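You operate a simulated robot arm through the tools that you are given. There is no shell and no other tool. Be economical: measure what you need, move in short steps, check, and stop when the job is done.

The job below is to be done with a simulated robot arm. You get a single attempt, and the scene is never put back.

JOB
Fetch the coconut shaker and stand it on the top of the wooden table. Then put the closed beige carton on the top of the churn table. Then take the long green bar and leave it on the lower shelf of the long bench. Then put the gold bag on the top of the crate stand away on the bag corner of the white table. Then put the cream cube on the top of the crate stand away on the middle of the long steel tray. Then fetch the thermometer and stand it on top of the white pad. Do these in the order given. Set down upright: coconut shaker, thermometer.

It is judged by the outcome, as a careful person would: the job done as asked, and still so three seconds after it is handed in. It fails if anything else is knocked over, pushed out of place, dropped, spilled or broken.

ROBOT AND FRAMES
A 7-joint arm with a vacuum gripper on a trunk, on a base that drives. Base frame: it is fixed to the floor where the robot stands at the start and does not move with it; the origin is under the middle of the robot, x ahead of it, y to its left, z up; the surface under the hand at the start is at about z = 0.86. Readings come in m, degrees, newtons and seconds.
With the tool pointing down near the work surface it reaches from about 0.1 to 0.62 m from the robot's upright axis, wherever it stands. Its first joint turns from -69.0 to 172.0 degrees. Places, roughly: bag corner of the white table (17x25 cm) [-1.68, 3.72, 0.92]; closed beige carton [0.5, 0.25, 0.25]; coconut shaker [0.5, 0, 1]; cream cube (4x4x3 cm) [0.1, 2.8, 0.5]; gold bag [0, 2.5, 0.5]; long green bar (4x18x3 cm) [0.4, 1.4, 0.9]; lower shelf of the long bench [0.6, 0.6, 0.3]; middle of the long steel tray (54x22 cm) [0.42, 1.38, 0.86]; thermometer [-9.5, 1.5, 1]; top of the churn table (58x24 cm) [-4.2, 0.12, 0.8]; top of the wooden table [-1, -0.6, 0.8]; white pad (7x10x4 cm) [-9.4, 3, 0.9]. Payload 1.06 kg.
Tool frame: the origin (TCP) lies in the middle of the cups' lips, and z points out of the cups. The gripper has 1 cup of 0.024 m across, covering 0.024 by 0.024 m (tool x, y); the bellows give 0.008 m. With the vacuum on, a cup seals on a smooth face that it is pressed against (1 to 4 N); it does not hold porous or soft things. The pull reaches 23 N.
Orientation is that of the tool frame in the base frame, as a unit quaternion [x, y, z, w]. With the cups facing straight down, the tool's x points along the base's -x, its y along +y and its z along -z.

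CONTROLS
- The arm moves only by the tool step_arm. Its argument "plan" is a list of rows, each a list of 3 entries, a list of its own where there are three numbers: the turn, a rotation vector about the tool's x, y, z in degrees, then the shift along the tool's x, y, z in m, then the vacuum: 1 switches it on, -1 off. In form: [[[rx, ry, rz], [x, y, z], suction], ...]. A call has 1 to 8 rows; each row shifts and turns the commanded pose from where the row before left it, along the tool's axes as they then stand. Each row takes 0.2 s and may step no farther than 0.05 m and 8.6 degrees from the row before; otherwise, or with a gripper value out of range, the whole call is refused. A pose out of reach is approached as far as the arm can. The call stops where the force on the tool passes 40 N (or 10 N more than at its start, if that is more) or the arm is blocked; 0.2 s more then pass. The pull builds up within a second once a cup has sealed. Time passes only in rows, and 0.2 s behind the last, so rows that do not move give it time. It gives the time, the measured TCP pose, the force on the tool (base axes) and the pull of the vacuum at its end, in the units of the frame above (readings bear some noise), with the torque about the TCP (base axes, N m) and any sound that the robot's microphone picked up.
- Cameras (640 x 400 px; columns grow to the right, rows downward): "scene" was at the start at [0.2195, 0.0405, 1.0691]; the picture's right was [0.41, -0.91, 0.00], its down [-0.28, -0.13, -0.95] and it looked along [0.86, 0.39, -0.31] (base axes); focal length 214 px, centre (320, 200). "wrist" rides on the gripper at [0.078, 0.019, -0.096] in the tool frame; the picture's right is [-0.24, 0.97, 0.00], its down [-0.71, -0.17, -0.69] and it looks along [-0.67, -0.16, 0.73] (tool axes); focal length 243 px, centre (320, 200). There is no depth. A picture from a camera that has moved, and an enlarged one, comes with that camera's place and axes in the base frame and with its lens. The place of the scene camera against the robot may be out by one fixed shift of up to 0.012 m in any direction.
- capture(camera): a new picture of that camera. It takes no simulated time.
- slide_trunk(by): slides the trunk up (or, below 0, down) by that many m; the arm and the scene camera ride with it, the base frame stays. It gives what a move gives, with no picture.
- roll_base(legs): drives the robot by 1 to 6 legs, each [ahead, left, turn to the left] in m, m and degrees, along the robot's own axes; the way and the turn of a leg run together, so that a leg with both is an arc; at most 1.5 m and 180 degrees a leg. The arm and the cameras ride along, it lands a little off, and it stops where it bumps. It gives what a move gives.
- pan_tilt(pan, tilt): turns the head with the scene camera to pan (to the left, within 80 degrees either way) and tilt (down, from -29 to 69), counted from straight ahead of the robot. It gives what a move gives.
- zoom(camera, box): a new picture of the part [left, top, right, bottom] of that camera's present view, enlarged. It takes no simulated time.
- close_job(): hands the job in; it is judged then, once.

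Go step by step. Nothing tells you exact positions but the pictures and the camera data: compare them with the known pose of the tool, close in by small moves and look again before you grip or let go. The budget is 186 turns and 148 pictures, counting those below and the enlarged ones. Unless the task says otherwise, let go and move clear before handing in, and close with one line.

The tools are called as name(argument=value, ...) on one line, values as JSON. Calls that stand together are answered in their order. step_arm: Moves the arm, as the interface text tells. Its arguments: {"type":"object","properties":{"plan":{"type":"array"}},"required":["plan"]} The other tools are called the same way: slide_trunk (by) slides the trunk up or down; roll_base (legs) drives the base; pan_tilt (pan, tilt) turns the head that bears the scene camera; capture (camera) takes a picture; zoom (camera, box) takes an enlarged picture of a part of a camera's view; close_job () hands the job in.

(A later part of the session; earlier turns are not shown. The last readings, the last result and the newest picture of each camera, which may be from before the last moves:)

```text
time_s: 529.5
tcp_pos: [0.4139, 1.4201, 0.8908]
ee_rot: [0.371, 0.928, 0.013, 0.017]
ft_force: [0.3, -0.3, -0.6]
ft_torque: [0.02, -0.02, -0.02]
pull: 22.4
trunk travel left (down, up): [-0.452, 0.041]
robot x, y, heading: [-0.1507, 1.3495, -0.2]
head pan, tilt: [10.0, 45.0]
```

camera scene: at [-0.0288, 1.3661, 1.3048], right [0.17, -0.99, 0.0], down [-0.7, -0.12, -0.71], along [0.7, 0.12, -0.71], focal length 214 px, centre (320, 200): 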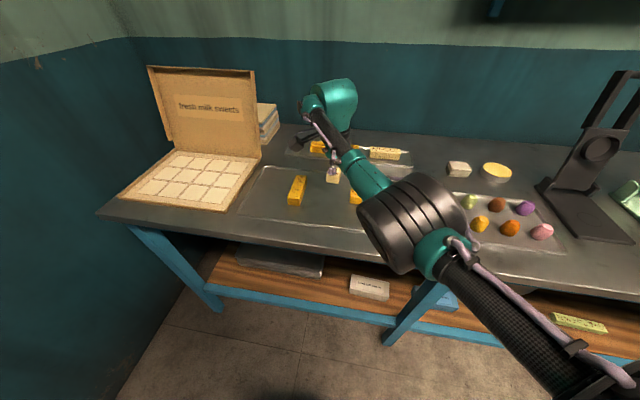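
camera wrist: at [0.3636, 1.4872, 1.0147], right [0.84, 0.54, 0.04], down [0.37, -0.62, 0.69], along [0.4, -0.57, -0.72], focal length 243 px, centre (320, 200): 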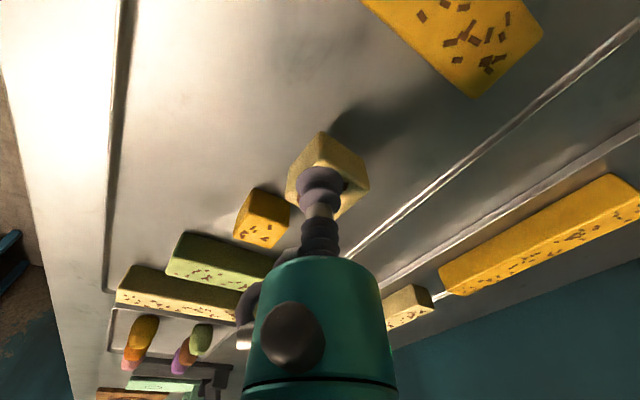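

step_arm(plan=[[[0, 0, 0], [0, 0, 0.002], 1], [[0, 0, 0], [0, 0, 0.002], 1], [[0, 0, 0], [0, 0, 0], 1]])

zoom(camera="wrist", box=[220, 90, 420, 250])

```text
time_s: 530.4
tcp_pos: [0.4133, 1.4214, 0.8889]
ee_rot: [0.371, 0.928, 0.014, 0.019]
ft_force: [3.7, 1.0, 17.8]
ft_torque: [-0.11, 0.14, 0.02]
pull: 23.0
trunk travel left (down, up): [-0.452, 0.041]
robot x, y, heading: [-0.1497, 1.3525, -0.0]
head pan, tilt: [10.0, 45.0]
```

```text
2.50 times, centred on (320, 170) of wrist
camera zoom: at [0.3661, 1.4886, 0.9833], right [0.84, 0.54, 0.04], down [0.36, -0.62, 0.7], along [0.4, -0.57, -0.72], focal length 606 px, centre (320, 275)
```

zoom: 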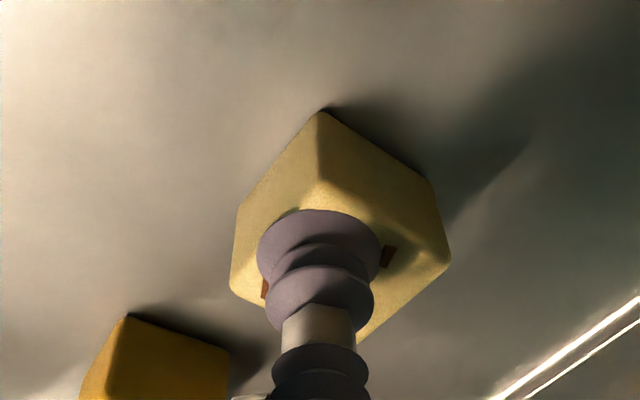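

Cube is down. Release and rise.

step_arm(plan=[[[0, 0, 0], [0, 0, -0.003], -1], [[0, 0, 0], [0, 0, 0], -1], [[0, 0, 0], [0, 0, 0], -1], [[0, 0, 0], [0, 0, 0], -1], [[0, 0, 0], [0, 0, -0.01], -1], [[0, 0, 0], [0, 0, -0.03], -1], [[0, 0, 0], [0, 0, -0.03], -1]])

capture(camera="wrist")

```text
time_s: 532.0
tcp_pos: [0.4093, 1.4189, 0.96]
ee_rot: [0.372, 0.928, 0.012, 0.017]
ft_force: [-0.2, 0.9, -0.2]
ft_torque: [-0.01, 0.03, -0.02]
pull: 0.0
trunk travel left (down, up): [-0.452, 0.041]
robot x, y, heading: [-0.1463, 1.3522, -0.1]
head pan, tilt: [10.0, 45.0]
```

```text
23 pictures are left
camera wrist: at [0.3623, 1.4853, 1.0549], right [0.84, 0.54, 0.04], down [0.37, -0.62, 0.69], along [0.4, -0.57, -0.72], focal length 243 px, centre (320, 200)
```

wrist: 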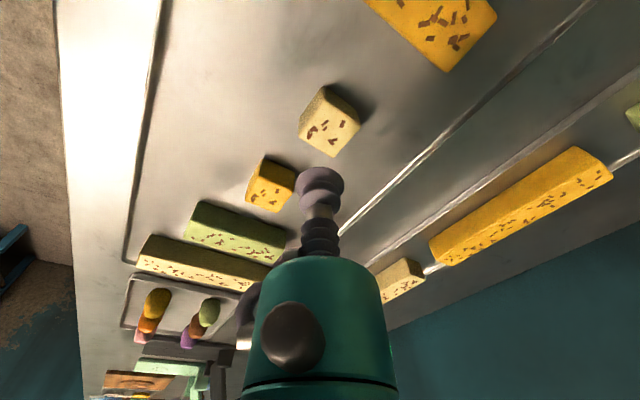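

Cube is in place. Last item: the thermometer far along the street. Drive out.

roll_base(legs=[[-0.9, 0, 0], [0, 0, -180], [1.5, 0, 0], [0, -1.5, 0], [0, -0.13, 0], [1.5, 0, 0]])

roll_base(legs=[[1.4, 0, 0]])

pan_tilt(pan=0, tilt=12)

capture(camera="scene")

```text
time_s: 572.3
tcp_pos: [-4.6811, 2.7717, 0.9599]
ee_rot: [0.935, -0.354, -0.017, 0.012]
ft_force: [-0.4, 0.9, -0.9]
ft_torque: [0.02, -0.01, 0.0]
pull: 0.1
trunk travel left (down, up): [-0.452, 0.041]
robot x, y, heading: [-4.1265, 2.8629, -178.2]
head pan, tilt: [10.0, 45.0]
```

```text
time_s: 579.2
tcp_pos: [-6.076, 2.7262, 0.9597]
ee_rot: [0.935, -0.354, -0.017, 0.011]
ft_force: [-0.1, 0.5, 0.8]
ft_torque: [0.06, -0.01, -0.04]
pull: 0.1
trunk travel left (down, up): [-0.452, 0.041]
robot x, y, heading: [-5.5193, 2.8118, -178.2]
head pan, tilt: [10.0, 45.0]
```

```text
time_s: 580.2
tcp_pos: [-6.0755, 2.7274, 0.9596]
ee_rot: [0.934, -0.355, -0.017, 0.013]
ft_force: [0.3, -0.4, 0.3]
ft_torque: [0.02, -0.01, 0.02]
pull: 0.2
trunk travel left (down, up): [-0.452, 0.041]
robot x, y, heading: [-5.5202, 2.8155, -178.1]
head pan, tilt: [0.0, 12.0]
```

```text
22 pictures are left
camera scene: at [-5.6474, 2.8127, 1.3383], right [-0.03, 1.0, 0.0], down [0.21, 0.01, -0.98], along [-0.98, -0.03, -0.21], focal length 214 px, centre (320, 200)
```

scene: 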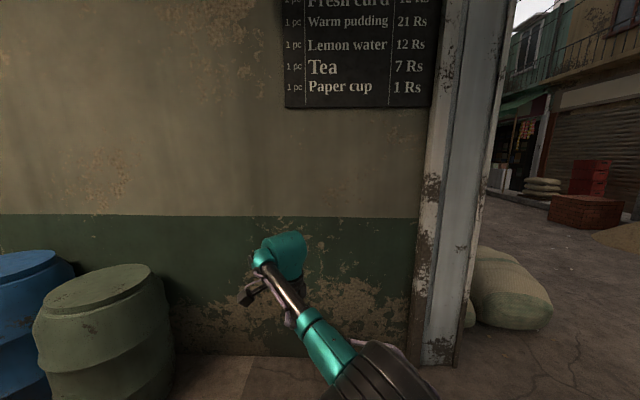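

A pillar and sacks ahead; swing out into the street to the right.

roll_base(legs=[[0, -1.3, -1.9]])

pan_tilt(pan=-10, tilt=12)

capture(camera="scene")

```text
time_s: 591.7
tcp_pos: [-6.1109, 4.0123, 0.9597]
ee_rot: [0.933, -0.359, -0.017, 0.011]
ft_force: [0.6, 0.5, 0.3]
ft_torque: [0.01, -0.02, 0.05]
pull: 0.1
trunk travel left (down, up): [-0.452, 0.041]
robot x, y, heading: [-5.554, 4.0906, -178.7]
head pan, tilt: [0.0, 12.0]
```

```text
time_s: 592.4
tcp_pos: [-6.1119, 4.0133, 0.9585]
ee_rot: [0.933, -0.36, -0.017, 0.012]
ft_force: [-0.6, 0.1, 0.5]
ft_torque: [0.0, 0.02, 0.0]
pull: 0.0
trunk travel left (down, up): [-0.452, 0.041]
robot x, y, heading: [-5.5546, 4.0976, -178.3]
head pan, tilt: [-10.0, 12.0]
```

```text
21 pictures are left
camera scene: at [-5.6813, 4.111, 1.3383], right [0.15, 0.99, 0.0], down [0.21, -0.03, -0.98], along [-0.97, 0.15, -0.21], focal length 214 px, centre (320, 200)
```

scene: 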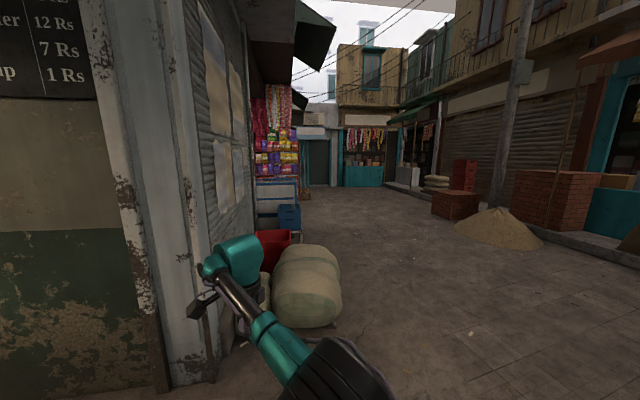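

roll_base(legs=[[0, -1.0, -1.7], [1.5, 0, 0], [1.3, 0, 0]])

pan_tilt(pan=50, tilt=12)

capture(camera="scene")

```text
time_s: 594.2
tcp_pos: [-6.1114, 4.0533, 0.9588]
ee_rot: [0.933, -0.358, -0.017, 0.012]
ft_force: [0.1, -0.1, 0.6]
ft_torque: [0.01, 0.03, 0.01]
pull: 0.1
trunk travel left (down, up): [-0.452, 0.041]
robot x, y, heading: [-5.5576, 4.1387, -178.5]
head pan, tilt: [-10.0, 12.0]
stopped in leg 1: the robot was blocked; the commanded pose is now the measured one
```

```text
time_s: 595.5
tcp_pos: [-6.1113, 4.0545, 0.9595]
ee_rot: [0.933, -0.358, -0.017, 0.012]
ft_force: [0.2, -1.2, -0.9]
ft_torque: [-0.04, -0.03, -0.05]
pull: 0.0
trunk travel left (down, up): [-0.452, 0.041]
robot x, y, heading: [-5.5507, 4.1363, -178.3]
head pan, tilt: [50.0, 12.0]
```

```text
20 pictures are left
camera scene: at [-5.6474, 4.0662, 1.3383], right [-0.78, 0.62, 0.0], down [0.13, 0.16, -0.98], along [-0.61, -0.76, -0.21], focal length 214 px, centre (320, 200)
```

scene: 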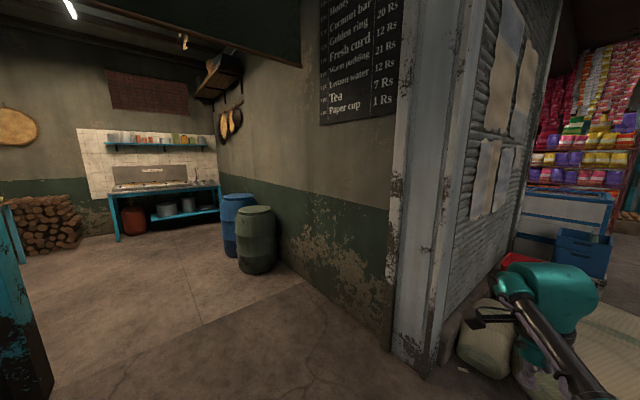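

Blocked on the right; look what it is.

pan_tilt(pan=-75, tilt=40)

capture(camera="scene")

```text
time_s: 597.5
tcp_pos: [-6.1113, 4.0544, 0.9597]
ee_rot: [0.933, -0.358, -0.017, 0.013]
ft_force: [-0.9, 0.3, 0.3]
ft_torque: [0.05, 0.0, 0.02]
pull: 0.0
trunk travel left (down, up): [-0.452, 0.041]
robot x, y, heading: [-5.5573, 4.1422, -178.5]
head pan, tilt: [-75.0, 40.0]
```

```text
19 pictures are left
camera scene: at [-5.6134, 4.2206, 1.2939], right [0.96, 0.28, 0.0], down [0.18, -0.62, -0.77], along [-0.22, 0.73, -0.64], focal length 214 px, centre (320, 200)
```

scene: 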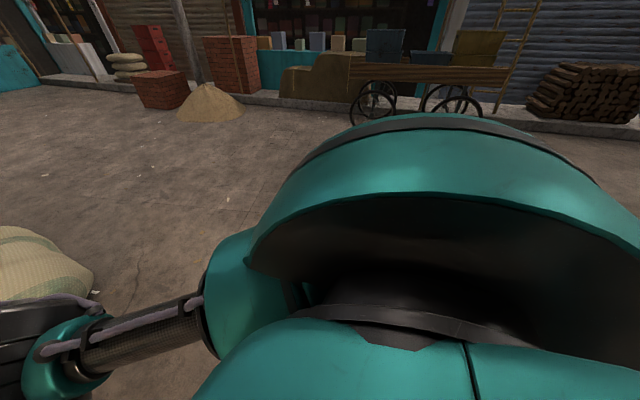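

Probably a stool by the glass case. Ease left, go ahead half a metre, then right.

roll_base(legs=[[0, 0.04, 0], [0.55, 0, -1.5], [0, -1.05, 0], [1.5, 0, 0], [1.0, 0, 0]])

pan_tilt(pan=50, tilt=12)

capture(camera="scene")

```text
time_s: 622.3
tcp_pos: [-9.2205, 4.8893, 0.9602]
ee_rot: [0.94, -0.34, -0.017, 0.012]
ft_force: [-0.1, 0.0, -0.3]
ft_torque: [-0.02, -0.01, 0.03]
pull: 0.1
trunk travel left (down, up): [-0.452, 0.041]
robot x, y, heading: [-8.6682, 4.9964, -176.3]
head pan, tilt: [-75.0, 40.0]
```

```text
time_s: 624.3
tcp_pos: [-9.2196, 4.8895, 0.9597]
ee_rot: [0.94, -0.34, -0.016, 0.013]
ft_force: [-0.3, -0.3, -0.4]
ft_torque: [0.02, 0.02, 0.01]
pull: 0.0
trunk travel left (down, up): [-0.452, 0.041]
robot x, y, heading: [-8.6679, 4.9949, -176.4]
head pan, tilt: [50.0, 12.0]
```

```text
18 pictures are left
camera scene: at [-8.7566, 4.9198, 1.3383], right [-0.81, 0.59, 0.0], down [0.12, 0.17, -0.98], along [-0.58, -0.79, -0.21], focal length 214 px, centre (320, 200)
```

scene: 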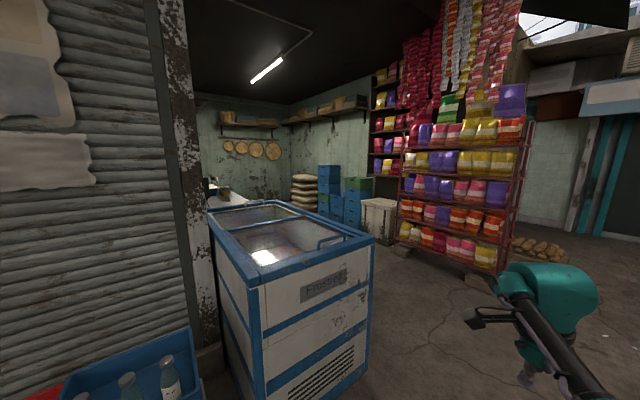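

zoom(camera="scene", box=[190, 150, 390, 290])

```text
2.86 times, centred on (290, 220) of scene
camera zoom: at [-8.7566, 4.9198, 1.3383], right [-0.81, 0.59, 0.0], down [0.12, 0.17, -0.98], along [-0.58, -0.79, -0.21], focal length 613 px, centre (406, 143)
```

zoom: 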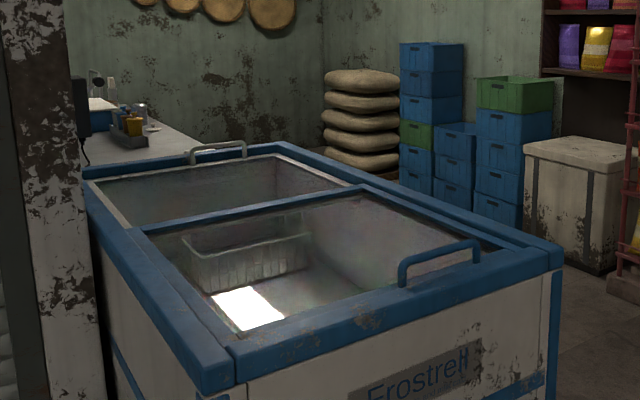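

The counter runs behind the freezer (x≈−9.4…−9.0, y<3). Go round the freezer into the shop.

roll_base(legs=[[1.5, 0, -3.6], [0.2, 0, 0], [0, 0, 90], [1.5, 0, 0], [0.4, 0, 0]])

pan_tilt(pan=60, tilt=25)

capture(camera="scene")

```text
time_s: 645.9
tcp_pos: [-10.1687, 2.4843, 0.9595]
ee_rot: [0.911, 0.411, -0.003, 0.02]
ft_force: [0.0, 0.0, -1.0]
ft_torque: [0.05, -0.03, 0.0]
pull: 0.0
trunk travel left (down, up): [-0.452, 0.041]
robot x, y, heading: [-10.2552, 3.037, -87.7]
head pan, tilt: [50.0, 12.0]
```

```text
time_s: 646.6
tcp_pos: [-10.1696, 2.4846, 0.9603]
ee_rot: [0.911, 0.411, -0.003, 0.02]
ft_force: [-0.2, 0.1, -0.4]
ft_torque: [0.03, 0.02, 0.01]
pull: 0.1
trunk travel left (down, up): [-0.452, 0.041]
robot x, y, heading: [-10.2574, 3.0438, -87.9]
head pan, tilt: [60.0, 25.0]
```

```text
16 pictures are left
camera scene: at [-10.1664, 2.9545, 1.3173], right [-0.47, -0.88, 0.0], down [-0.37, 0.2, -0.91], along [0.8, -0.42, -0.42], focal length 214 px, centre (320, 200)
```

scene: 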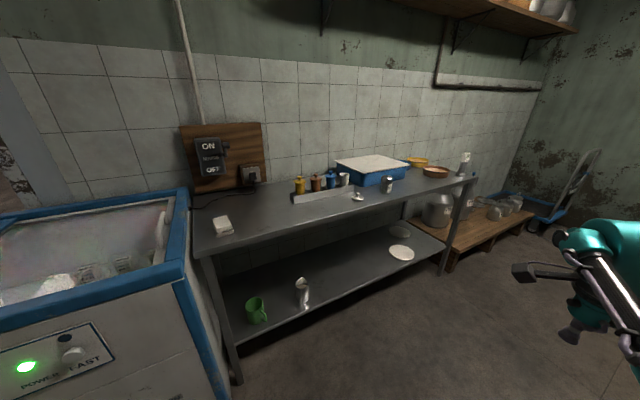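

zoom(camera="scene", box=[280, 130, 490, 220])

zoom(camera="scene", box=[440, 140, 490, 185])

```text
3.05 times, centred on (385, 175) of scene
camera zoom: at [-10.1664, 2.9545, 1.3173], right [-0.47, -0.88, 0.0], down [-0.37, 0.2, -0.91], along [0.8, -0.42, -0.42], focal length 654 px, centre (122, 276)
```

zoom: 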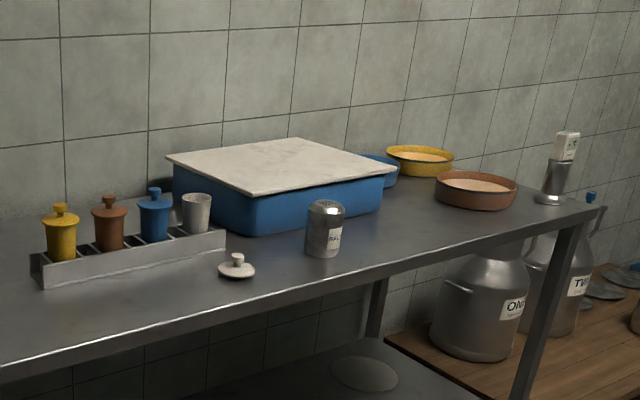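

```text
8.89 times, centred on (465, 162) of scene
camera zoom: at [-10.1664, 2.9545, 1.3173], right [-0.47, -0.88, 0.0], down [-0.37, 0.2, -0.91], along [0.8, -0.42, -0.42], focal length 1906 px, centre (-969, 533)
```

zoom: 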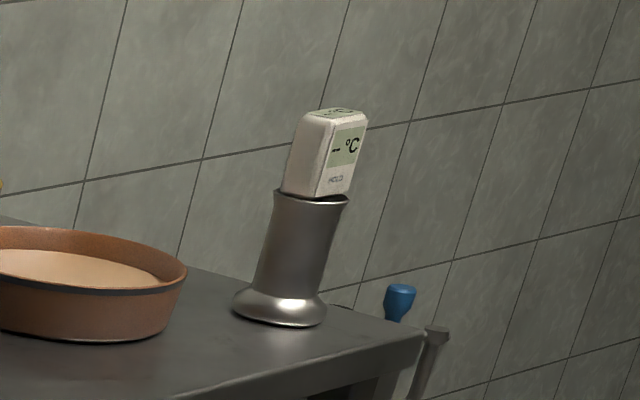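

Pad ≈(−9.38, 2.96). The thermometer stands at the far table corner ≈(−9.41, 1.49), top ≈1.01. Drive there facing the table and raise the hand.

roll_base(legs=[[1.4, 0, -2.2], [0, 0, 90]])

step_arm(plan=[[[0, 0, 0], [0.03, -0.025, 0], -1], [[0, 0, 0], [0.03, -0.025, -0.02], -1], [[0, 0, 0], [0, 0, -0.05], -1], [[0, 0, 0], [0, 0, -0.05], -1], [[0, 0, 0], [0, 0, -0.05], -1], [[0, 0, 0], [0, 0, 0], -1]])

slide_trunk(by=0.03)

```text
time_s: 657.5
tcp_pos: [-9.6679, 1.6931, 0.96]
ee_rot: [0.369, 0.929, 0.012, 0.017]
ft_force: [-0.5, 0.4, 0.9]
ft_torque: [-0.04, -0.01, 0.01]
pull: 0.0
trunk travel left (down, up): [-0.452, 0.041]
robot x, y, heading: [-10.2241, 1.6249, -0.1]
head pan, tilt: [60.0, 25.0]
```

```text
time_s: 658.9
tcp_pos: [-9.752, 1.6957, 1.1265]
ee_rot: [0.37, 0.929, 0.012, 0.016]
ft_force: [0.8, -0.7, -0.6]
ft_torque: [0.0, 0.01, -0.01]
pull: 0.0
out of reach, approached as far as the arm can: row 2
trunk travel left (down, up): [-0.452, 0.041]
robot x, y, heading: [-10.2243, 1.6236, 0.1]
head pan, tilt: [60.0, 25.0]
```

```text
time_s: 659.6
tcp_pos: [-9.7521, 1.6976, 1.1552]
ee_rot: [0.369, 0.929, 0.012, 0.017]
ft_force: [0.7, -0.4, 0.5]
ft_torque: [0.03, 0.03, -0.01]
pull: 0.0
trunk travel left (down, up): [-0.482, 0.011]
robot x, y, heading: [-10.226, 1.6246, -0.1]
head pan, tilt: [60.0, 25.0]
```

roll_base(legs=[[0.22, -0.2, 0]])

capture(camera="wrist")

pan_tilt(pan=-5, tilt=30)

capture(camera="scene")

```text
time_s: 662.0
tcp_pos: [-9.5351, 1.5012, 1.157]
ee_rot: [0.368, 0.929, 0.012, 0.017]
ft_force: [-0.3, -0.3, 0.1]
ft_torque: [0.02, 0.01, -0.01]
pull: 0.1
trunk travel left (down, up): [-0.482, 0.011]
robot x, y, heading: [-10.0068, 1.4287, 0.3]
head pan, tilt: [60.0, 25.0]
```

```text
13 pictures are left
camera wrist: at [-9.584, 1.5681, 1.2515], right [0.84, 0.55, 0.04], down [0.37, -0.62, 0.69], along [0.4, -0.57, -0.72], focal length 243 px, centre (320, 200)
```

wrist: 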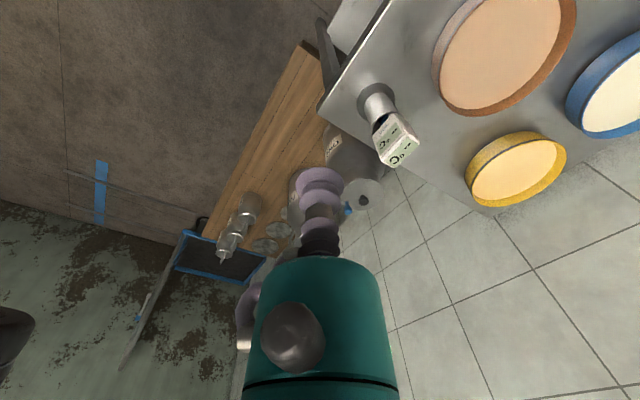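

```text
time_s: 663.4
tcp_pos: [-9.5359, 1.5023, 1.1564]
ee_rot: [0.367, 0.93, 0.012, 0.017]
ft_force: [0.6, -0.2, -0.1]
ft_torque: [-0.01, -0.01, -0.03]
pull: 0.0
trunk travel left (down, up): [-0.482, 0.011]
robot x, y, heading: [-10.0112, 1.426, 0.2]
head pan, tilt: [-5.0, 30.0]
```

```text
12 pictures are left
camera scene: at [-9.895, 1.4214, 1.3418], right [-0.08, -1.0, 0.0], down [-0.5, 0.04, -0.87], along [0.86, -0.07, -0.5], focal length 214 px, centre (320, 200)
```

scene: 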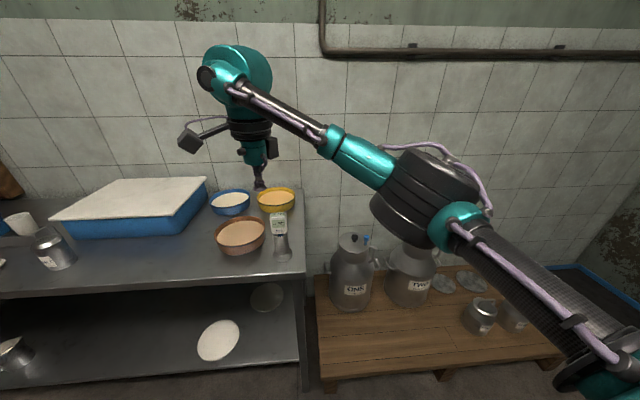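

zoom(camera="wrist", box=[340, 70, 440, 180])

```text
3.64 times, centred on (390, 125) of wrist
camera zoom: at [-9.5843, 1.5684, 1.2516], right [0.84, 0.55, 0.04], down [0.37, -0.62, 0.69], along [0.4, -0.57, -0.72], focal length 882 px, centre (66, 473)
```

zoom: 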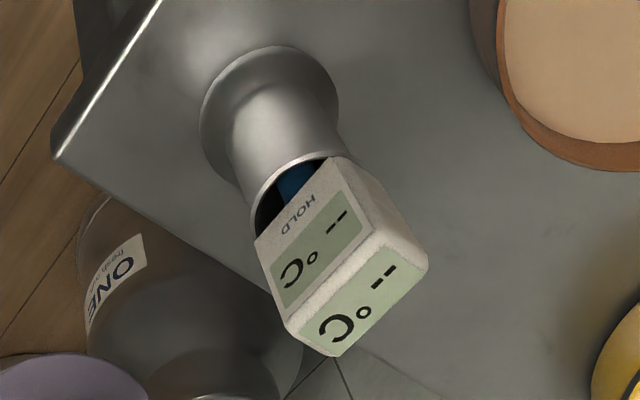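

The thermometer's white head sits in a metal holder; its top is only ~2.4 × 4.2 cm, centre ≈(−9.413, 1.492). I'll try the top precisely first. Roll ahead 11 cm and level the tool.

roll_base(legs=[[0.115, 0, 0]])

step_arm(plan=[[[1.97, 1.29, 0], [0, 0, 0.03], -1], [[0, 0, 0], [0, 0, 0.03], -1], [[0, 0, 0], [0, 0, 0.02], -1], [[0, 0, 0], [0, 0, 0], -1]])

zoom(camera="wrist", box=[220, 40, 420, 240])

```text
time_s: 664.6
tcp_pos: [-9.4219, 1.5029, 1.1562]
ee_rot: [0.367, 0.93, 0.013, 0.016]
ft_force: [-0.1, 0.3, -0.2]
ft_torque: [0.0, 0.01, -0.01]
pull: 0.0
trunk travel left (down, up): [-0.482, 0.011]
robot x, y, heading: [-9.8945, 1.4272, 0.2]
head pan, tilt: [-5.0, 30.0]
```

```text
time_s: 665.6
tcp_pos: [-9.4207, 1.5026, 1.0762]
ee_rot: [0.367, 0.93, 0.001, 0.001]
ft_force: [0.2, 0.2, 1.1]
ft_torque: [-0.02, -0.01, 0.0]
pull: 0.1
trunk travel left (down, up): [-0.482, 0.011]
robot x, y, heading: [-9.8951, 1.4266, 0.4]
head pan, tilt: [-5.0, 30.0]
```

```text
2.00 times, centred on (320, 140) of wrist
camera zoom: at [-9.4653, 1.5708, 1.1733], right [0.84, 0.55, 0.0], down [0.4, -0.61, 0.68], along [0.38, -0.57, -0.73], focal length 485 px, centre (320, 320)
```

zoom: 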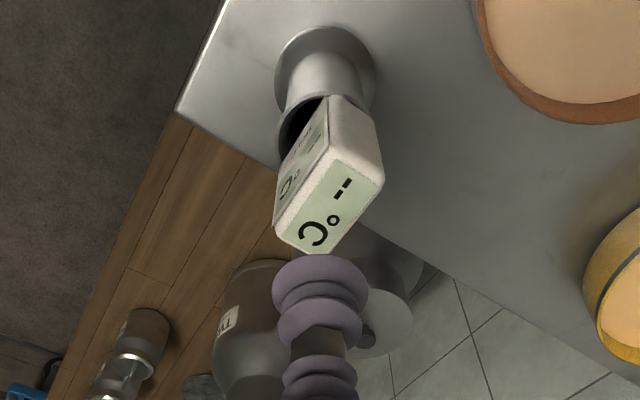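

The top is only ~2.2 cm deep — too narrow for the cup. I'll take the front display face (4 × 6 cm, x≈−9.417, y≈1.49, z≈0.972) with a horizontal tool, as with the shaker. Back off and turn the tool.

roll_base(legs=[[-0.33, 0, 0]])

step_arm(plan=[[[-5.6, -6.0, 0], [-0.03, 0.03, 0], -1], [[-5.6, -6.0, 0], [0, 0, 0], -1], [[-5.6, -6.0, 0], [0, 0, 0], -1], [[-5.6, -6.0, 0], [0, 0, 0], -1], [[-5.6, -6.0, 0], [0, 0, 0], -1], [[-5.6, -6.0, 0], [0, 0, 0], -1], [[-5.6, -6.0, 0], [0, 0, 0], -1], [[-5.6, -6.0, 0], [0, 0, 0], -1]])

step_arm(plan=[[[-5.6, -6.0, 0], [0, 0, 0], -1], [[-5.6, -6.0, 0], [0, 0, 0], -1], [[0, 0, 8.5], [0, 0, 0], -1], [[0, 0, 8.5], [0, 0, 0], -1], [[0, 0, 8.5], [0, 0, 0], -1], [[0, 0, 8.5], [0, 0, 0], -1], [[0, 0, 8.5], [0, 0, 0], -1], [[0, 0, 0], [0, 0, 0], -1]])

```text
time_s: 667.8
tcp_pos: [-9.7527, 1.4987, 1.0767]
ee_rot: [0.371, 0.929, 0.0, 0.0]
ft_force: [-1.2, -1.1, 0.1]
ft_torque: [-0.02, -0.04, 0.01]
pull: 0.0
trunk travel left (down, up): [-0.482, 0.011]
robot x, y, heading: [-10.2272, 1.4293, -0.2]
head pan, tilt: [-5.0, 30.0]
```

```text
time_s: 669.5
tcp_pos: [-9.7102, 1.4998, 1.0776]
ee_rot: [0.312, 0.779, 0.197, 0.506]
ft_force: [1.3, 0.1, -0.4]
ft_torque: [-0.01, -0.02, -0.04]
pull: 0.1
trunk travel left (down, up): [-0.482, 0.011]
robot x, y, heading: [-10.2292, 1.4277, -0.4]
head pan, tilt: [-5.0, 30.0]
```

```text
time_s: 671.4
tcp_pos: [-9.7106, 1.4984, 1.0759]
ee_rot: [0.516, 0.55, 0.444, 0.484]
ft_force: [-0.8, 0.8, 0.3]
ft_torque: [0.0, 0.0, -0.01]
pull: 0.1
trunk travel left (down, up): [-0.482, 0.011]
robot x, y, heading: [-10.226, 1.425, -0.3]
head pan, tilt: [-5.0, 30.0]
```

Tool is horizontal, 8° down. Lower to z≈0.972 and approach.

step_arm(plan=[[[0, 0, 0], [0.0, -0.035, 0.005], -1], [[0, 0, 0], [0.0, -0.035, 0.005], -1], [[0, 0, 0], [0, -0.032, 0.004], -1], [[0, 0, 0], [0, 0, 0], -1]])

roll_base(legs=[[0.23, 0, 0.3]])

zoom(camera="wrist", box=[160, 40, 420, 240])

```text
time_s: 672.4
tcp_pos: [-9.7098, 1.4907, 0.9736]
ee_rot: [0.515, 0.551, 0.443, 0.484]
ft_force: [-0.4, -0.3, 0.4]
ft_torque: [0.03, 0.04, 0.01]
pull: 0.1
trunk travel left (down, up): [-0.482, 0.011]
robot x, y, heading: [-10.2267, 1.426, -0.3]
head pan, tilt: [-5.0, 30.0]
```

```text
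time_s: 674.1
tcp_pos: [-9.4825, 1.4961, 0.9726]
ee_rot: [0.513, 0.553, 0.445, 0.482]
ft_force: [0.0, -0.1, -0.4]
ft_torque: [0.0, 0.0, 0.0]
pull: 0.0
trunk travel left (down, up): [-0.482, 0.011]
robot x, y, heading: [-9.9966, 1.426, 0.5]
head pan, tilt: [-5.0, 30.0]
```

```text
2.00 times, centred on (290, 140) of wrist
camera zoom: at [-9.5749, 1.5753, 1.0004], right [0.14, -0.16, 0.98], down [-0.7, -0.72, -0.02], along [0.71, -0.68, -0.21], focal length 485 px, centre (380, 320)
```

zoom: 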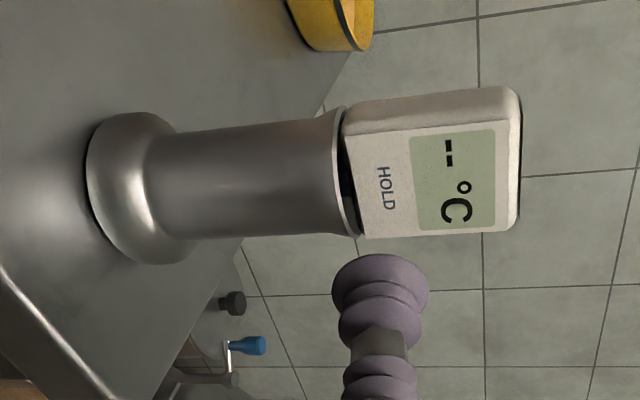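

Face centre ≈(y 1.489, z 0.983). Align and advance gently with vacuum on.

step_arm(plan=[[[0, 0, 0], [-0.007, 0.02, 0.015], 1], [[0, 0, 0], [0, 0, 0.02], 1], [[0, 0, 0], [0, 0, 0.01], 1], [[0, 0, 0], [0, 0, 0.005], 1], [[0, 0, 0], [0, 0, 0], 1]])

```text
time_s: 675.3
tcp_pos: [-9.4288, 1.4896, 0.9881]
ee_rot: [0.513, 0.552, 0.446, 0.482]
ft_force: [-1.0, -0.3, -0.9]
ft_torque: [-0.03, 0.01, -0.02]
pull: 0.0
trunk travel left (down, up): [-0.482, 0.011]
robot x, y, heading: [-9.9972, 1.4293, 0.2]
head pan, tilt: [-5.0, 30.0]
```

step_arm(plan=[[[0, 0, 0], [0, -0.002, 0.004], 1], [[0, 0, 0], [0, 0, 0.003], 1], [[0, 0, 0], [0, 0, 0.003], 1], [[0, 0, 0], [0, 0, 0], 1], [[0, 0, 0], [0, 0, 0], 1]])

```text
time_s: 676.5
tcp_pos: [-9.4208, 1.4912, 0.9853]
ee_rot: [0.512, 0.553, 0.447, 0.482]
ft_force: [-1.7, 0.2, 3.3]
ft_torque: [-0.02, -0.08, 0.04]
pull: 22.6
trunk travel left (down, up): [-0.482, 0.011]
robot x, y, heading: [-9.9971, 1.4293, 0.1]
head pan, tilt: [-5.0, 30.0]
```

Sealed. Pull straight up out of the holder.

step_arm(plan=[[[0, 0, 0], [-0.0008, 0.0099, -0.0014], 1], [[0, 0, 0], [-0.0015, 0.0198, -0.0027], 1], [[0, 0, 0], [-0.0015, 0.0198, -0.0027], 1], [[0, 0, 0], [0, 0, 0], 1]])

zoom(camera="wrist", box=[60, 0, 460, 260])

```text
time_s: 677.5
tcp_pos: [-9.4193, 1.4898, 1.0337]
ee_rot: [0.513, 0.553, 0.445, 0.483]
ft_force: [-0.1, -0.2, -0.2]
ft_torque: [0.02, -0.01, 0.02]
pull: 23.1
trunk travel left (down, up): [-0.482, 0.011]
robot x, y, heading: [-9.9989, 1.429, 0.4]
head pan, tilt: [-5.0, 30.0]
```

```text
1.54 times, centred on (260, 130) of wrist
camera zoom: at [-9.5134, 1.5689, 1.0611], right [0.14, -0.16, 0.98], down [-0.7, -0.72, -0.02], along [0.71, -0.68, -0.21], focal length 373 px, centre (412, 308)
```

zoom: 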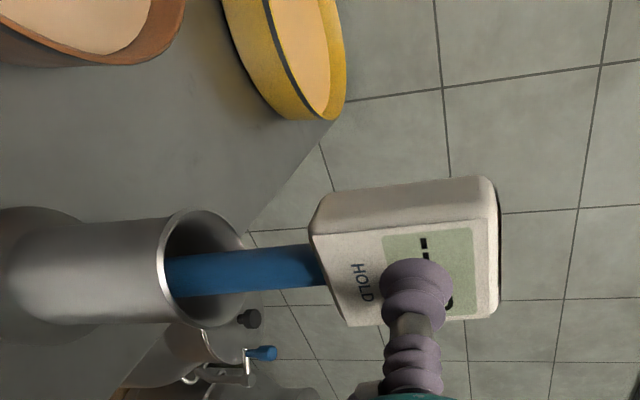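

A blue stem remains in the holder. Keep lifting straight.

step_arm(plan=[[[0, 0, 0], [-0.0015, 0.0198, -0.0027], 1], [[0, 0, 0], [-0.0015, 0.0198, -0.0027], 1], [[0, 0, 0], [-0.0015, 0.0198, -0.0027], 1], [[0, 0, 0], [-0.0015, 0.0198, -0.0027], 1], [[0, 0, 0], [0, 0, 0], 1]])

capture(camera="wrist")

```text
time_s: 678.7
tcp_pos: [-9.4206, 1.4894, 1.1156]
ee_rot: [0.513, 0.554, 0.445, 0.482]
ft_force: [-1.2, 0.0, -1.7]
ft_torque: [-0.03, -0.01, -0.02]
pull: 22.6
trunk travel left (down, up): [-0.482, 0.011]
robot x, y, heading: [-9.9978, 1.428, 0.3]
head pan, tilt: [-5.0, 30.0]
```

```text
7 pictures are left
camera wrist: at [-9.5137, 1.5683, 1.1411], right [0.14, -0.16, 0.98], down [-0.7, -0.72, -0.02], along [0.71, -0.68, -0.21], focal length 243 px, centre (320, 200)
```

wrist: 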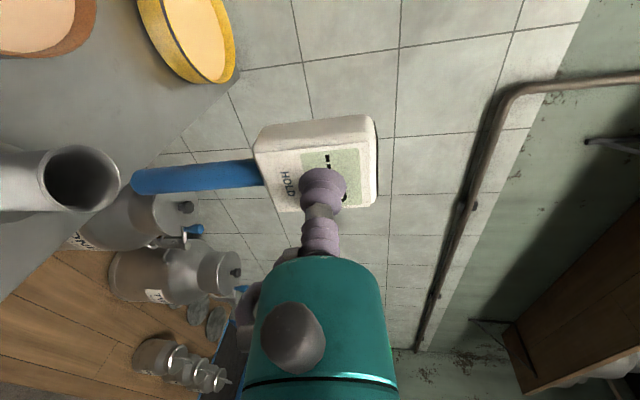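

The thermometer is out: blue stem bottom ≈0.130 m below TCP. Back off, strafe along the table to the pad.

roll_base(legs=[[-0.35, 0, -0.3], [0, 1.47, 0], [0.26, 0, 0]])

capture(camera="wrist")

```text
time_s: 695.1
tcp_pos: [-9.5084, 2.9698, 1.1145]
ee_rot: [0.513, 0.553, 0.445, 0.482]
ft_force: [-0.2, -0.4, -0.4]
ft_torque: [-0.01, -0.02, -0.03]
pull: 23.1
trunk travel left (down, up): [-0.482, 0.011]
robot x, y, heading: [-10.088, 2.911, 0.3]
head pan, tilt: [-5.0, 30.0]
```

```text
6 pictures are left
camera wrist: at [-9.6029, 3.0488, 1.1405], right [0.14, -0.16, 0.98], down [-0.7, -0.72, -0.02], along [0.7, -0.68, -0.21], focal length 243 px, centre (320, 200)
```

wrist: 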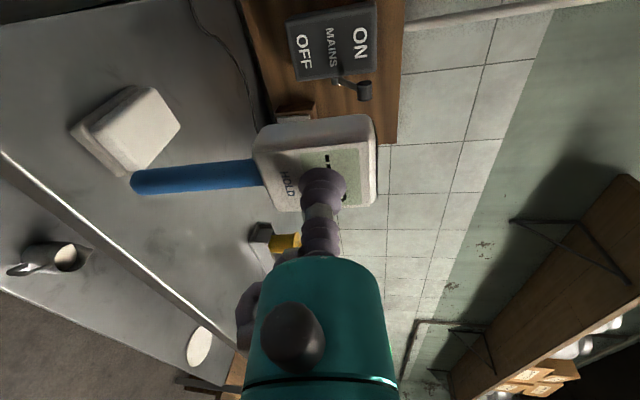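

Pad top centre ≈(−9.402, 2.960). The stem looks vertical in this view. Move over the pad and check from the head camera.

roll_base(legs=[[0.092, -0.008, 0]])

step_arm(plan=[[[0, 0, 0], [0.0015, -0.0198, 0.0027], 1], [[0, 0, 0], [0.0015, -0.0198, 0.0027], 1], [[0, 0, 0], [0.0015, -0.0198, 0.0027], 1], [[0, 0, 0], [0, 0, 0], 1]])

pan_tilt(pan=0, tilt=28)

zoom(camera="scene", box=[220, 130, 380, 250])

```text
time_s: 696.3
tcp_pos: [-9.4188, 2.9613, 1.1138]
ee_rot: [0.513, 0.553, 0.446, 0.482]
ft_force: [0.2, -0.6, -0.2]
ft_torque: [-0.02, 0.0, 0.0]
pull: 23.2
trunk travel left (down, up): [-0.482, 0.011]
robot x, y, heading: [-9.9996, 2.9036, 0.4]
head pan, tilt: [-5.0, 30.0]
```

```text
time_s: 697.3
tcp_pos: [-9.4203, 2.9603, 1.0526]
ee_rot: [0.512, 0.553, 0.446, 0.483]
ft_force: [0.1, -0.6, -1.7]
ft_torque: [-0.02, 0.01, -0.02]
pull: 22.8
trunk travel left (down, up): [-0.482, 0.011]
robot x, y, heading: [-9.9942, 2.9004, 0.3]
head pan, tilt: [-5.0, 30.0]
```

```text
time_s: 697.9
tcp_pos: [-9.4206, 2.9605, 1.0544]
ee_rot: [0.512, 0.553, 0.446, 0.483]
ft_force: [0.0, 0.0, 0.5]
ft_torque: [0.01, 0.0, 0.0]
pull: 23.0
trunk travel left (down, up): [-0.482, 0.011]
robot x, y, heading: [-10.0006, 2.9004, 0.4]
head pan, tilt: [0.0, 28.0]
```

```text
3.33 times, centred on (300, 190) of scene
camera zoom: at [-9.884, 2.9033, 1.3449], right [0.0, -1.0, 0.0], down [-0.47, 0.0, -0.88], along [0.88, 0.0, -0.47], focal length 715 px, centre (387, 233)
```

zoom: 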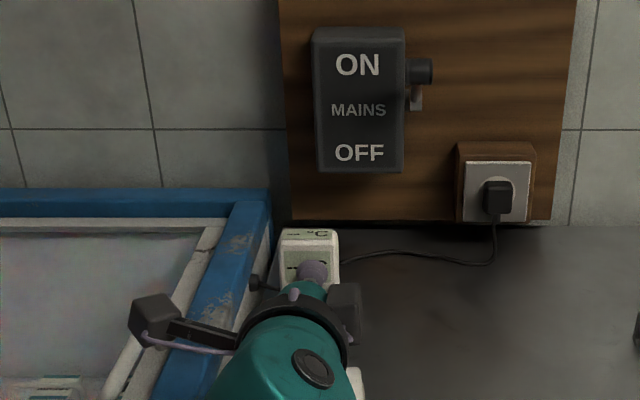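

Upright in this view too. Lower in small steps until it touches the pad.

step_arm(plan=[[[0, 0, 0], [0.0006, -0.0079, 0.0011], 1], [[0, 0, 0], [0.0004, -0.0049, 0.0007], 1], [[0, 0, 0], [0, 0, 0], 1]])

capture(camera="wrist")

```text
time_s: 698.7
tcp_pos: [-9.4199, 2.9611, 1.0392]
ee_rot: [0.512, 0.553, 0.446, 0.482]
ft_force: [0.5, 0.5, 0.1]
ft_torque: [-0.02, -0.03, -0.02]
pull: 23.1
trunk travel left (down, up): [-0.482, 0.011]
robot x, y, heading: [-9.9944, 2.9008, 0.4]
head pan, tilt: [0.0, 28.0]
```

```text
4 pictures are left
camera wrist: at [-9.5134, 3.0417, 1.0666], right [0.14, -0.16, 0.98], down [-0.7, -0.72, -0.02], along [0.71, -0.68, -0.21], focal length 243 px, centre (320, 200)
```

wrist: 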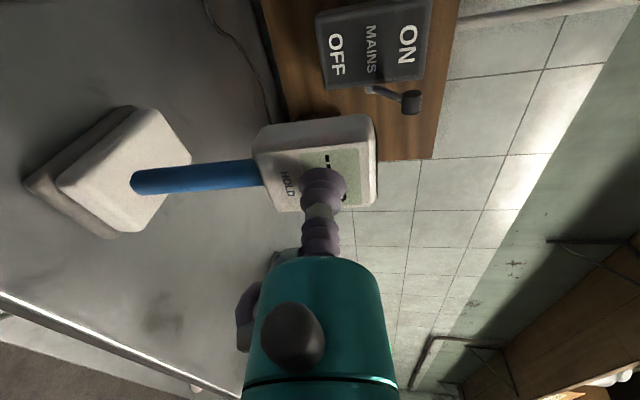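

Centred over the pad. Continue down.

step_arm(plan=[[[0, 0, 0], [0.0002, -0.0029, 0.0004], 1], [[0, 0, 0], [0.0002, -0.0029, 0.0004], 1], [[0, 0, 0], [0, 0, 0], 1]])

step_arm(plan=[[[0, 0, 0], [0.0002, -0.0029, 0.0004], 1], [[0, 0, 0], [0, 0, 0], 1]])

```text
time_s: 699.5
tcp_pos: [-9.4197, 2.9614, 1.034]
ee_rot: [0.513, 0.554, 0.445, 0.482]
ft_force: [-0.1, -0.8, -1.0]
ft_torque: [-0.02, -0.02, -0.02]
pull: 22.8
trunk travel left (down, up): [-0.482, 0.011]
robot x, y, heading: [-9.9965, 2.8991, 0.5]
head pan, tilt: [0.0, 28.0]
```

```text
time_s: 700.1
tcp_pos: [-9.4207, 2.9609, 1.0313]
ee_rot: [0.512, 0.553, 0.446, 0.482]
ft_force: [-0.1, 0.5, -0.8]
ft_torque: [0.01, -0.03, 0.02]
pull: 23.0
trunk travel left (down, up): [-0.482, 0.011]
robot x, y, heading: [-9.9965, 2.9013, 0.4]
head pan, tilt: [0.0, 28.0]
```

step_arm(plan=[[[0, 0, 0], [0.0002, -0.002, 0.0003], 1], [[0, 0, 0], [0.0002, -0.002, 0.0003], 1], [[0, 0, 0], [0, 0, 0], 1]])

step_arm(plan=[[[0, 0, 0], [0.0002, -0.002, 0.0003], 1], [[0, 0, 0], [0, 0, 0], 1]])

```text
time_s: 700.9
tcp_pos: [-9.4192, 2.9609, 1.0281]
ee_rot: [0.513, 0.554, 0.445, 0.481]
ft_force: [0.9, -0.5, -0.1]
ft_torque: [-0.03, -0.01, -0.01]
pull: 23.1
trunk travel left (down, up): [-0.482, 0.011]
robot x, y, heading: [-9.999, 2.9036, 0.2]
head pan, tilt: [0.0, 28.0]
```

```text
time_s: 701.5
tcp_pos: [-9.4212, 2.9612, 1.0251]
ee_rot: [0.513, 0.553, 0.446, 0.482]
ft_force: [0.5, -0.2, -0.5]
ft_torque: [0.04, 0.01, -0.02]
pull: 22.8
trunk travel left (down, up): [-0.482, 0.011]
robot x, y, heading: [-9.9974, 2.9037, 0.5]
head pan, tilt: [0.0, 28.0]
```

step_arm(plan=[[[0, 0, 0], [0.0002, -0.002, 0.0003], 1], [[0, 0, 0], [0, 0, 0], 1]])

step_arm(plan=[[[0, 0, 0], [0.0002, -0.002, 0.0003], 1], [[0, 0, 0], [0, 0, 0], 1]])

```text
time_s: 702.1
tcp_pos: [-9.4221, 2.9616, 1.0246]
ee_rot: [0.513, 0.553, 0.446, 0.482]
ft_force: [1.0, -0.1, -0.6]
ft_torque: [-0.03, -0.05, -0.03]
pull: 23.0
trunk travel left (down, up): [-0.482, 0.011]
robot x, y, heading: [-9.9989, 2.9034, 0.2]
head pan, tilt: [0.0, 28.0]
```

```text
time_s: 702.7
tcp_pos: [-9.421, 2.9614, 1.0229]
ee_rot: [0.512, 0.553, 0.445, 0.483]
ft_force: [0.1, -0.1, 0.0]
ft_torque: [0.02, -0.05, -0.01]
pull: 23.1
trunk travel left (down, up): [-0.482, 0.011]
robot x, y, heading: [-9.9984, 2.8986, -0.0]
head pan, tilt: [0.0, 28.0]
```

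step_arm(plan=[[[0, 0, 0], [0.0002, -0.002, 0.0003], 1], [[0, 0, 0], [0, 0, 0], 1]])

step_arm(plan=[[[0, 0, 0], [0.0001, -0.0015, 0.0002], 1], [[0, 0, 0], [0, 0, 0], 1]])

```text
time_s: 703.3
tcp_pos: [-9.4191, 2.9622, 1.0209]
ee_rot: [0.513, 0.553, 0.446, 0.482]
ft_force: [-0.8, -0.5, -1.1]
ft_torque: [0.03, -0.02, 0.04]
pull: 23.4
trunk travel left (down, up): [-0.482, 0.011]
robot x, y, heading: [-9.9994, 2.9008, 0.6]
head pan, tilt: [0.0, 28.0]
```

```text
time_s: 703.9
tcp_pos: [-9.4197, 2.9618, 1.0184]
ee_rot: [0.513, 0.553, 0.446, 0.482]
ft_force: [-0.1, 0.6, -0.7]
ft_torque: [-0.01, -0.03, 0.01]
pull: 22.9
trunk travel left (down, up): [-0.482, 0.011]
robot x, y, heading: [-10.0012, 2.903, 0.3]
head pan, tilt: [0.0, 28.0]
```

step_arm(plan=[[[0, 0, 0], [0.0002, -0.002, 0.0003], 1], [[0, 0, 0], [0, 0, 0], 1]])

step_arm(plan=[[[0, 0, 0], [0.0002, -0.002, 0.0003], 1], [[0, 0, 0], [0, 0, 0], 1]])

zoom(camera="wrist", box=[40, 90, 400, 260])

```text
time_s: 704.5
tcp_pos: [-9.4206, 2.9609, 1.0177]
ee_rot: [0.513, 0.553, 0.446, 0.482]
ft_force: [-0.1, 0.6, -1.0]
ft_torque: [0.04, -0.02, -0.02]
pull: 23.0
trunk travel left (down, up): [-0.482, 0.011]
robot x, y, heading: [-9.9985, 2.9056, 0.1]
head pan, tilt: [0.0, 28.0]
```

```text
time_s: 705.1
tcp_pos: [-9.4203, 2.9617, 1.0163]
ee_rot: [0.512, 0.552, 0.445, 0.483]
ft_force: [0.7, -0.3, 5.2]
ft_torque: [-0.02, -0.05, -0.02]
pull: 22.8
trunk travel left (down, up): [-0.482, 0.011]
robot x, y, heading: [-9.9955, 2.8986, 0.2]
head pan, tilt: [0.0, 28.0]
```

```text
1.78 times, centred on (220, 175) of wrist
camera zoom: at [-9.5138, 3.0412, 1.0428], right [0.13, -0.16, 0.98], down [-0.7, -0.72, -0.02], along [0.71, -0.68, -0.21], focal length 431 px, centre (498, 244)
```

zoom: 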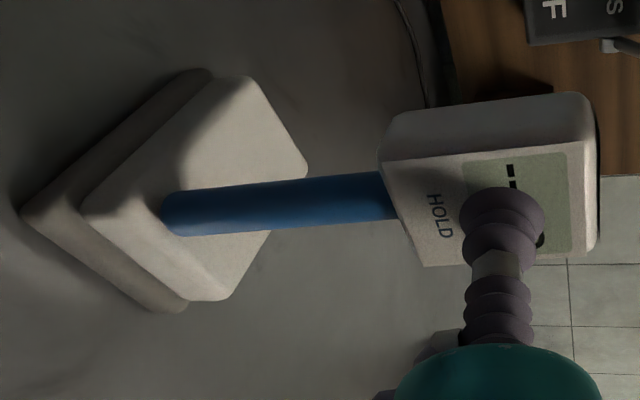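

Contact (5 N) with the stem vertical at (−9.407, 2.960) on the pad. Ease 1 mm, release, wait, and draw straight back.

step_arm(plan=[[[0, 0, 0], [0, 0.001, 0], 1], [[0, 0, 0], [0, 0, 0], 1]])

step_arm(plan=[[[0, 0, 0], [0, 0, 0], -1], [[0, 0, 0], [0, 0, 0], -1], [[0, 0, 0], [0, 0, 0], -1], [[0, 0, 0], [0, 0, 0], -1], [[0, 0, 0], [0, 0, 0], -1]])

step_arm(plan=[[[0, 0, 0], [0, -0.0003, -0.002], -1], [[0, 0, 0], [0, -0.0004, -0.003], -1], [[0, 0, 0], [0, -0.0007, -0.005], -1], [[0, 0, 0], [0, -0.0014, -0.01], -1], [[0, 0, 0], [0, -0.002, -0.02], -1], [[0, 0, 0], [0, 0, -0.03], -1]])

capture(camera="wrist")

```text
time_s: 705.7
tcp_pos: [-9.4204, 2.9627, 1.015]
ee_rot: [0.513, 0.553, 0.446, 0.483]
ft_force: [-0.1, -0.9, 4.9]
ft_torque: [-0.1, -0.02, 0.03]
pull: 23.1
trunk travel left (down, up): [-0.482, 0.011]
robot x, y, heading: [-10.0031, 2.8971, 0.5]
head pan, tilt: [0.0, 28.0]
```

```text
time_s: 706.9
tcp_pos: [-9.4192, 2.9629, 1.0149]
ee_rot: [0.513, 0.553, 0.446, 0.483]
ft_force: [0.7, 0.1, -0.4]
ft_torque: [0.01, -0.01, 0.02]
pull: 0.0
trunk travel left (down, up): [-0.482, 0.011]
robot x, y, heading: [-9.9994, 2.9026, 0.5]
head pan, tilt: [0.0, 28.0]
```

```text
time_s: 708.3
tcp_pos: [-9.4905, 2.9608, 1.0192]
ee_rot: [0.513, 0.554, 0.444, 0.482]
ft_force: [-0.3, 0.1, 0.0]
ft_torque: [0.04, -0.02, -0.02]
pull: 0.0
trunk travel left (down, up): [-0.482, 0.011]
robot x, y, heading: [-10.0007, 2.9016, 0.3]
head pan, tilt: [0.0, 28.0]
```

```text
2 pictures are left
camera wrist: at [-9.5836, 3.0404, 1.0466], right [0.14, -0.16, 0.98], down [-0.7, -0.72, -0.02], along [0.7, -0.68, -0.21], focal length 243 px, centre (320, 200)
```

wrist: 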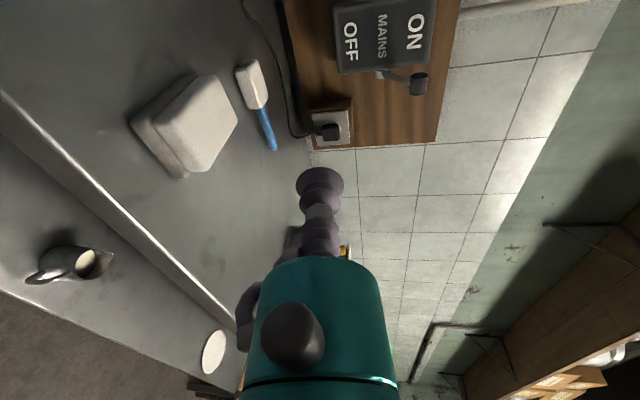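

It toppled on release (the cup's rebound pushed it). It lies behind the pad, head ≈(−9.225, 2.934). I'll turn the tool down again, pick it up by its broad face, and re-stand it with a gentler release.

step_arm(plan=[[[0, 0, -8.5], [0, 0.03, -0.02], -1], [[0, 0, -8.5], [0, 0.03, 0], -1], [[0, 0, -8.5], [0, 0, 0], -1], [[0, 0, -8.5], [0, 0, 0], -1], [[0, 0, -8.5], [0, 0, 0], -1], [[0, 0, -8.5], [0, 0, 0], -1], [[0, 0, -8.5], [0, 0, 0], -1], [[0, 0, -8.5], [0, 0, 0], -1]])

step_arm(plan=[[[0, 0, -8.5], [0, 0, 0], -1], [[0, 0, -8.5], [0, 0, 0], -1], [[0, 8.4, 0], [0, 0, 0], -1], [[0, 8.4, 0], [0, 0, 0], -1], [[0, 8.4, 0], [0, 0, 0], -1], [[0, 8.4, 0], [0, 0, 0], -1], [[0, 8.4, 0], [0, 0, 0], -1], [[0, 8.4, 0], [0, 0, 0], -1]])

step_arm(plan=[[[0, 8.4, 0], [0, 0, 0], -1], [[0, 8.4, 0], [0, 0, 0], -1], [[0, 8.4, 0], [0, 0, 0], -1], [[0, 6, 0], [0, 0, 0], -1], [[0, 0, 0], [0, 0, 0], -1]])

```text
time_s: 710.1
tcp_pos: [-9.5014, 2.9711, 1.0817]
ee_rot: [0.115, 0.745, 0.099, 0.649]
ft_force: [-0.4, 0.2, -0.5]
ft_torque: [0.01, 0.03, -0.01]
pull: 0.0
trunk travel left (down, up): [-0.482, 0.011]
robot x, y, heading: [-9.9989, 2.9024, 0.3]
head pan, tilt: [0.0, 28.0]
```

```text
time_s: 711.9
tcp_pos: [-9.5009, 2.9702, 1.0808]
ee_rot: [0.002, 0.962, 0.004, 0.272]
ft_force: [0.1, 0.4, -0.6]
ft_torque: [-0.05, 0.0, 0.0]
pull: 0.0
trunk travel left (down, up): [-0.482, 0.011]
robot x, y, heading: [-9.9996, 2.903, 0.6]
head pan, tilt: [0.0, 28.0]
```

```text
time_s: 713.1
tcp_pos: [-9.4951, 2.9733, 1.0788]
ee_rot: [0.003, 1.0, 0.004, 0.004]
ft_force: [-0.5, 0.5, 0.5]
ft_torque: [0.0, 0.0, 0.01]
pull: 0.0
out of reach, approached as far as the arm can: row 1, 2
trunk travel left (down, up): [-0.482, 0.011]
robot x, y, heading: [-9.9991, 2.8997, 0.5]
head pan, tilt: [0.0, 28.0]
```

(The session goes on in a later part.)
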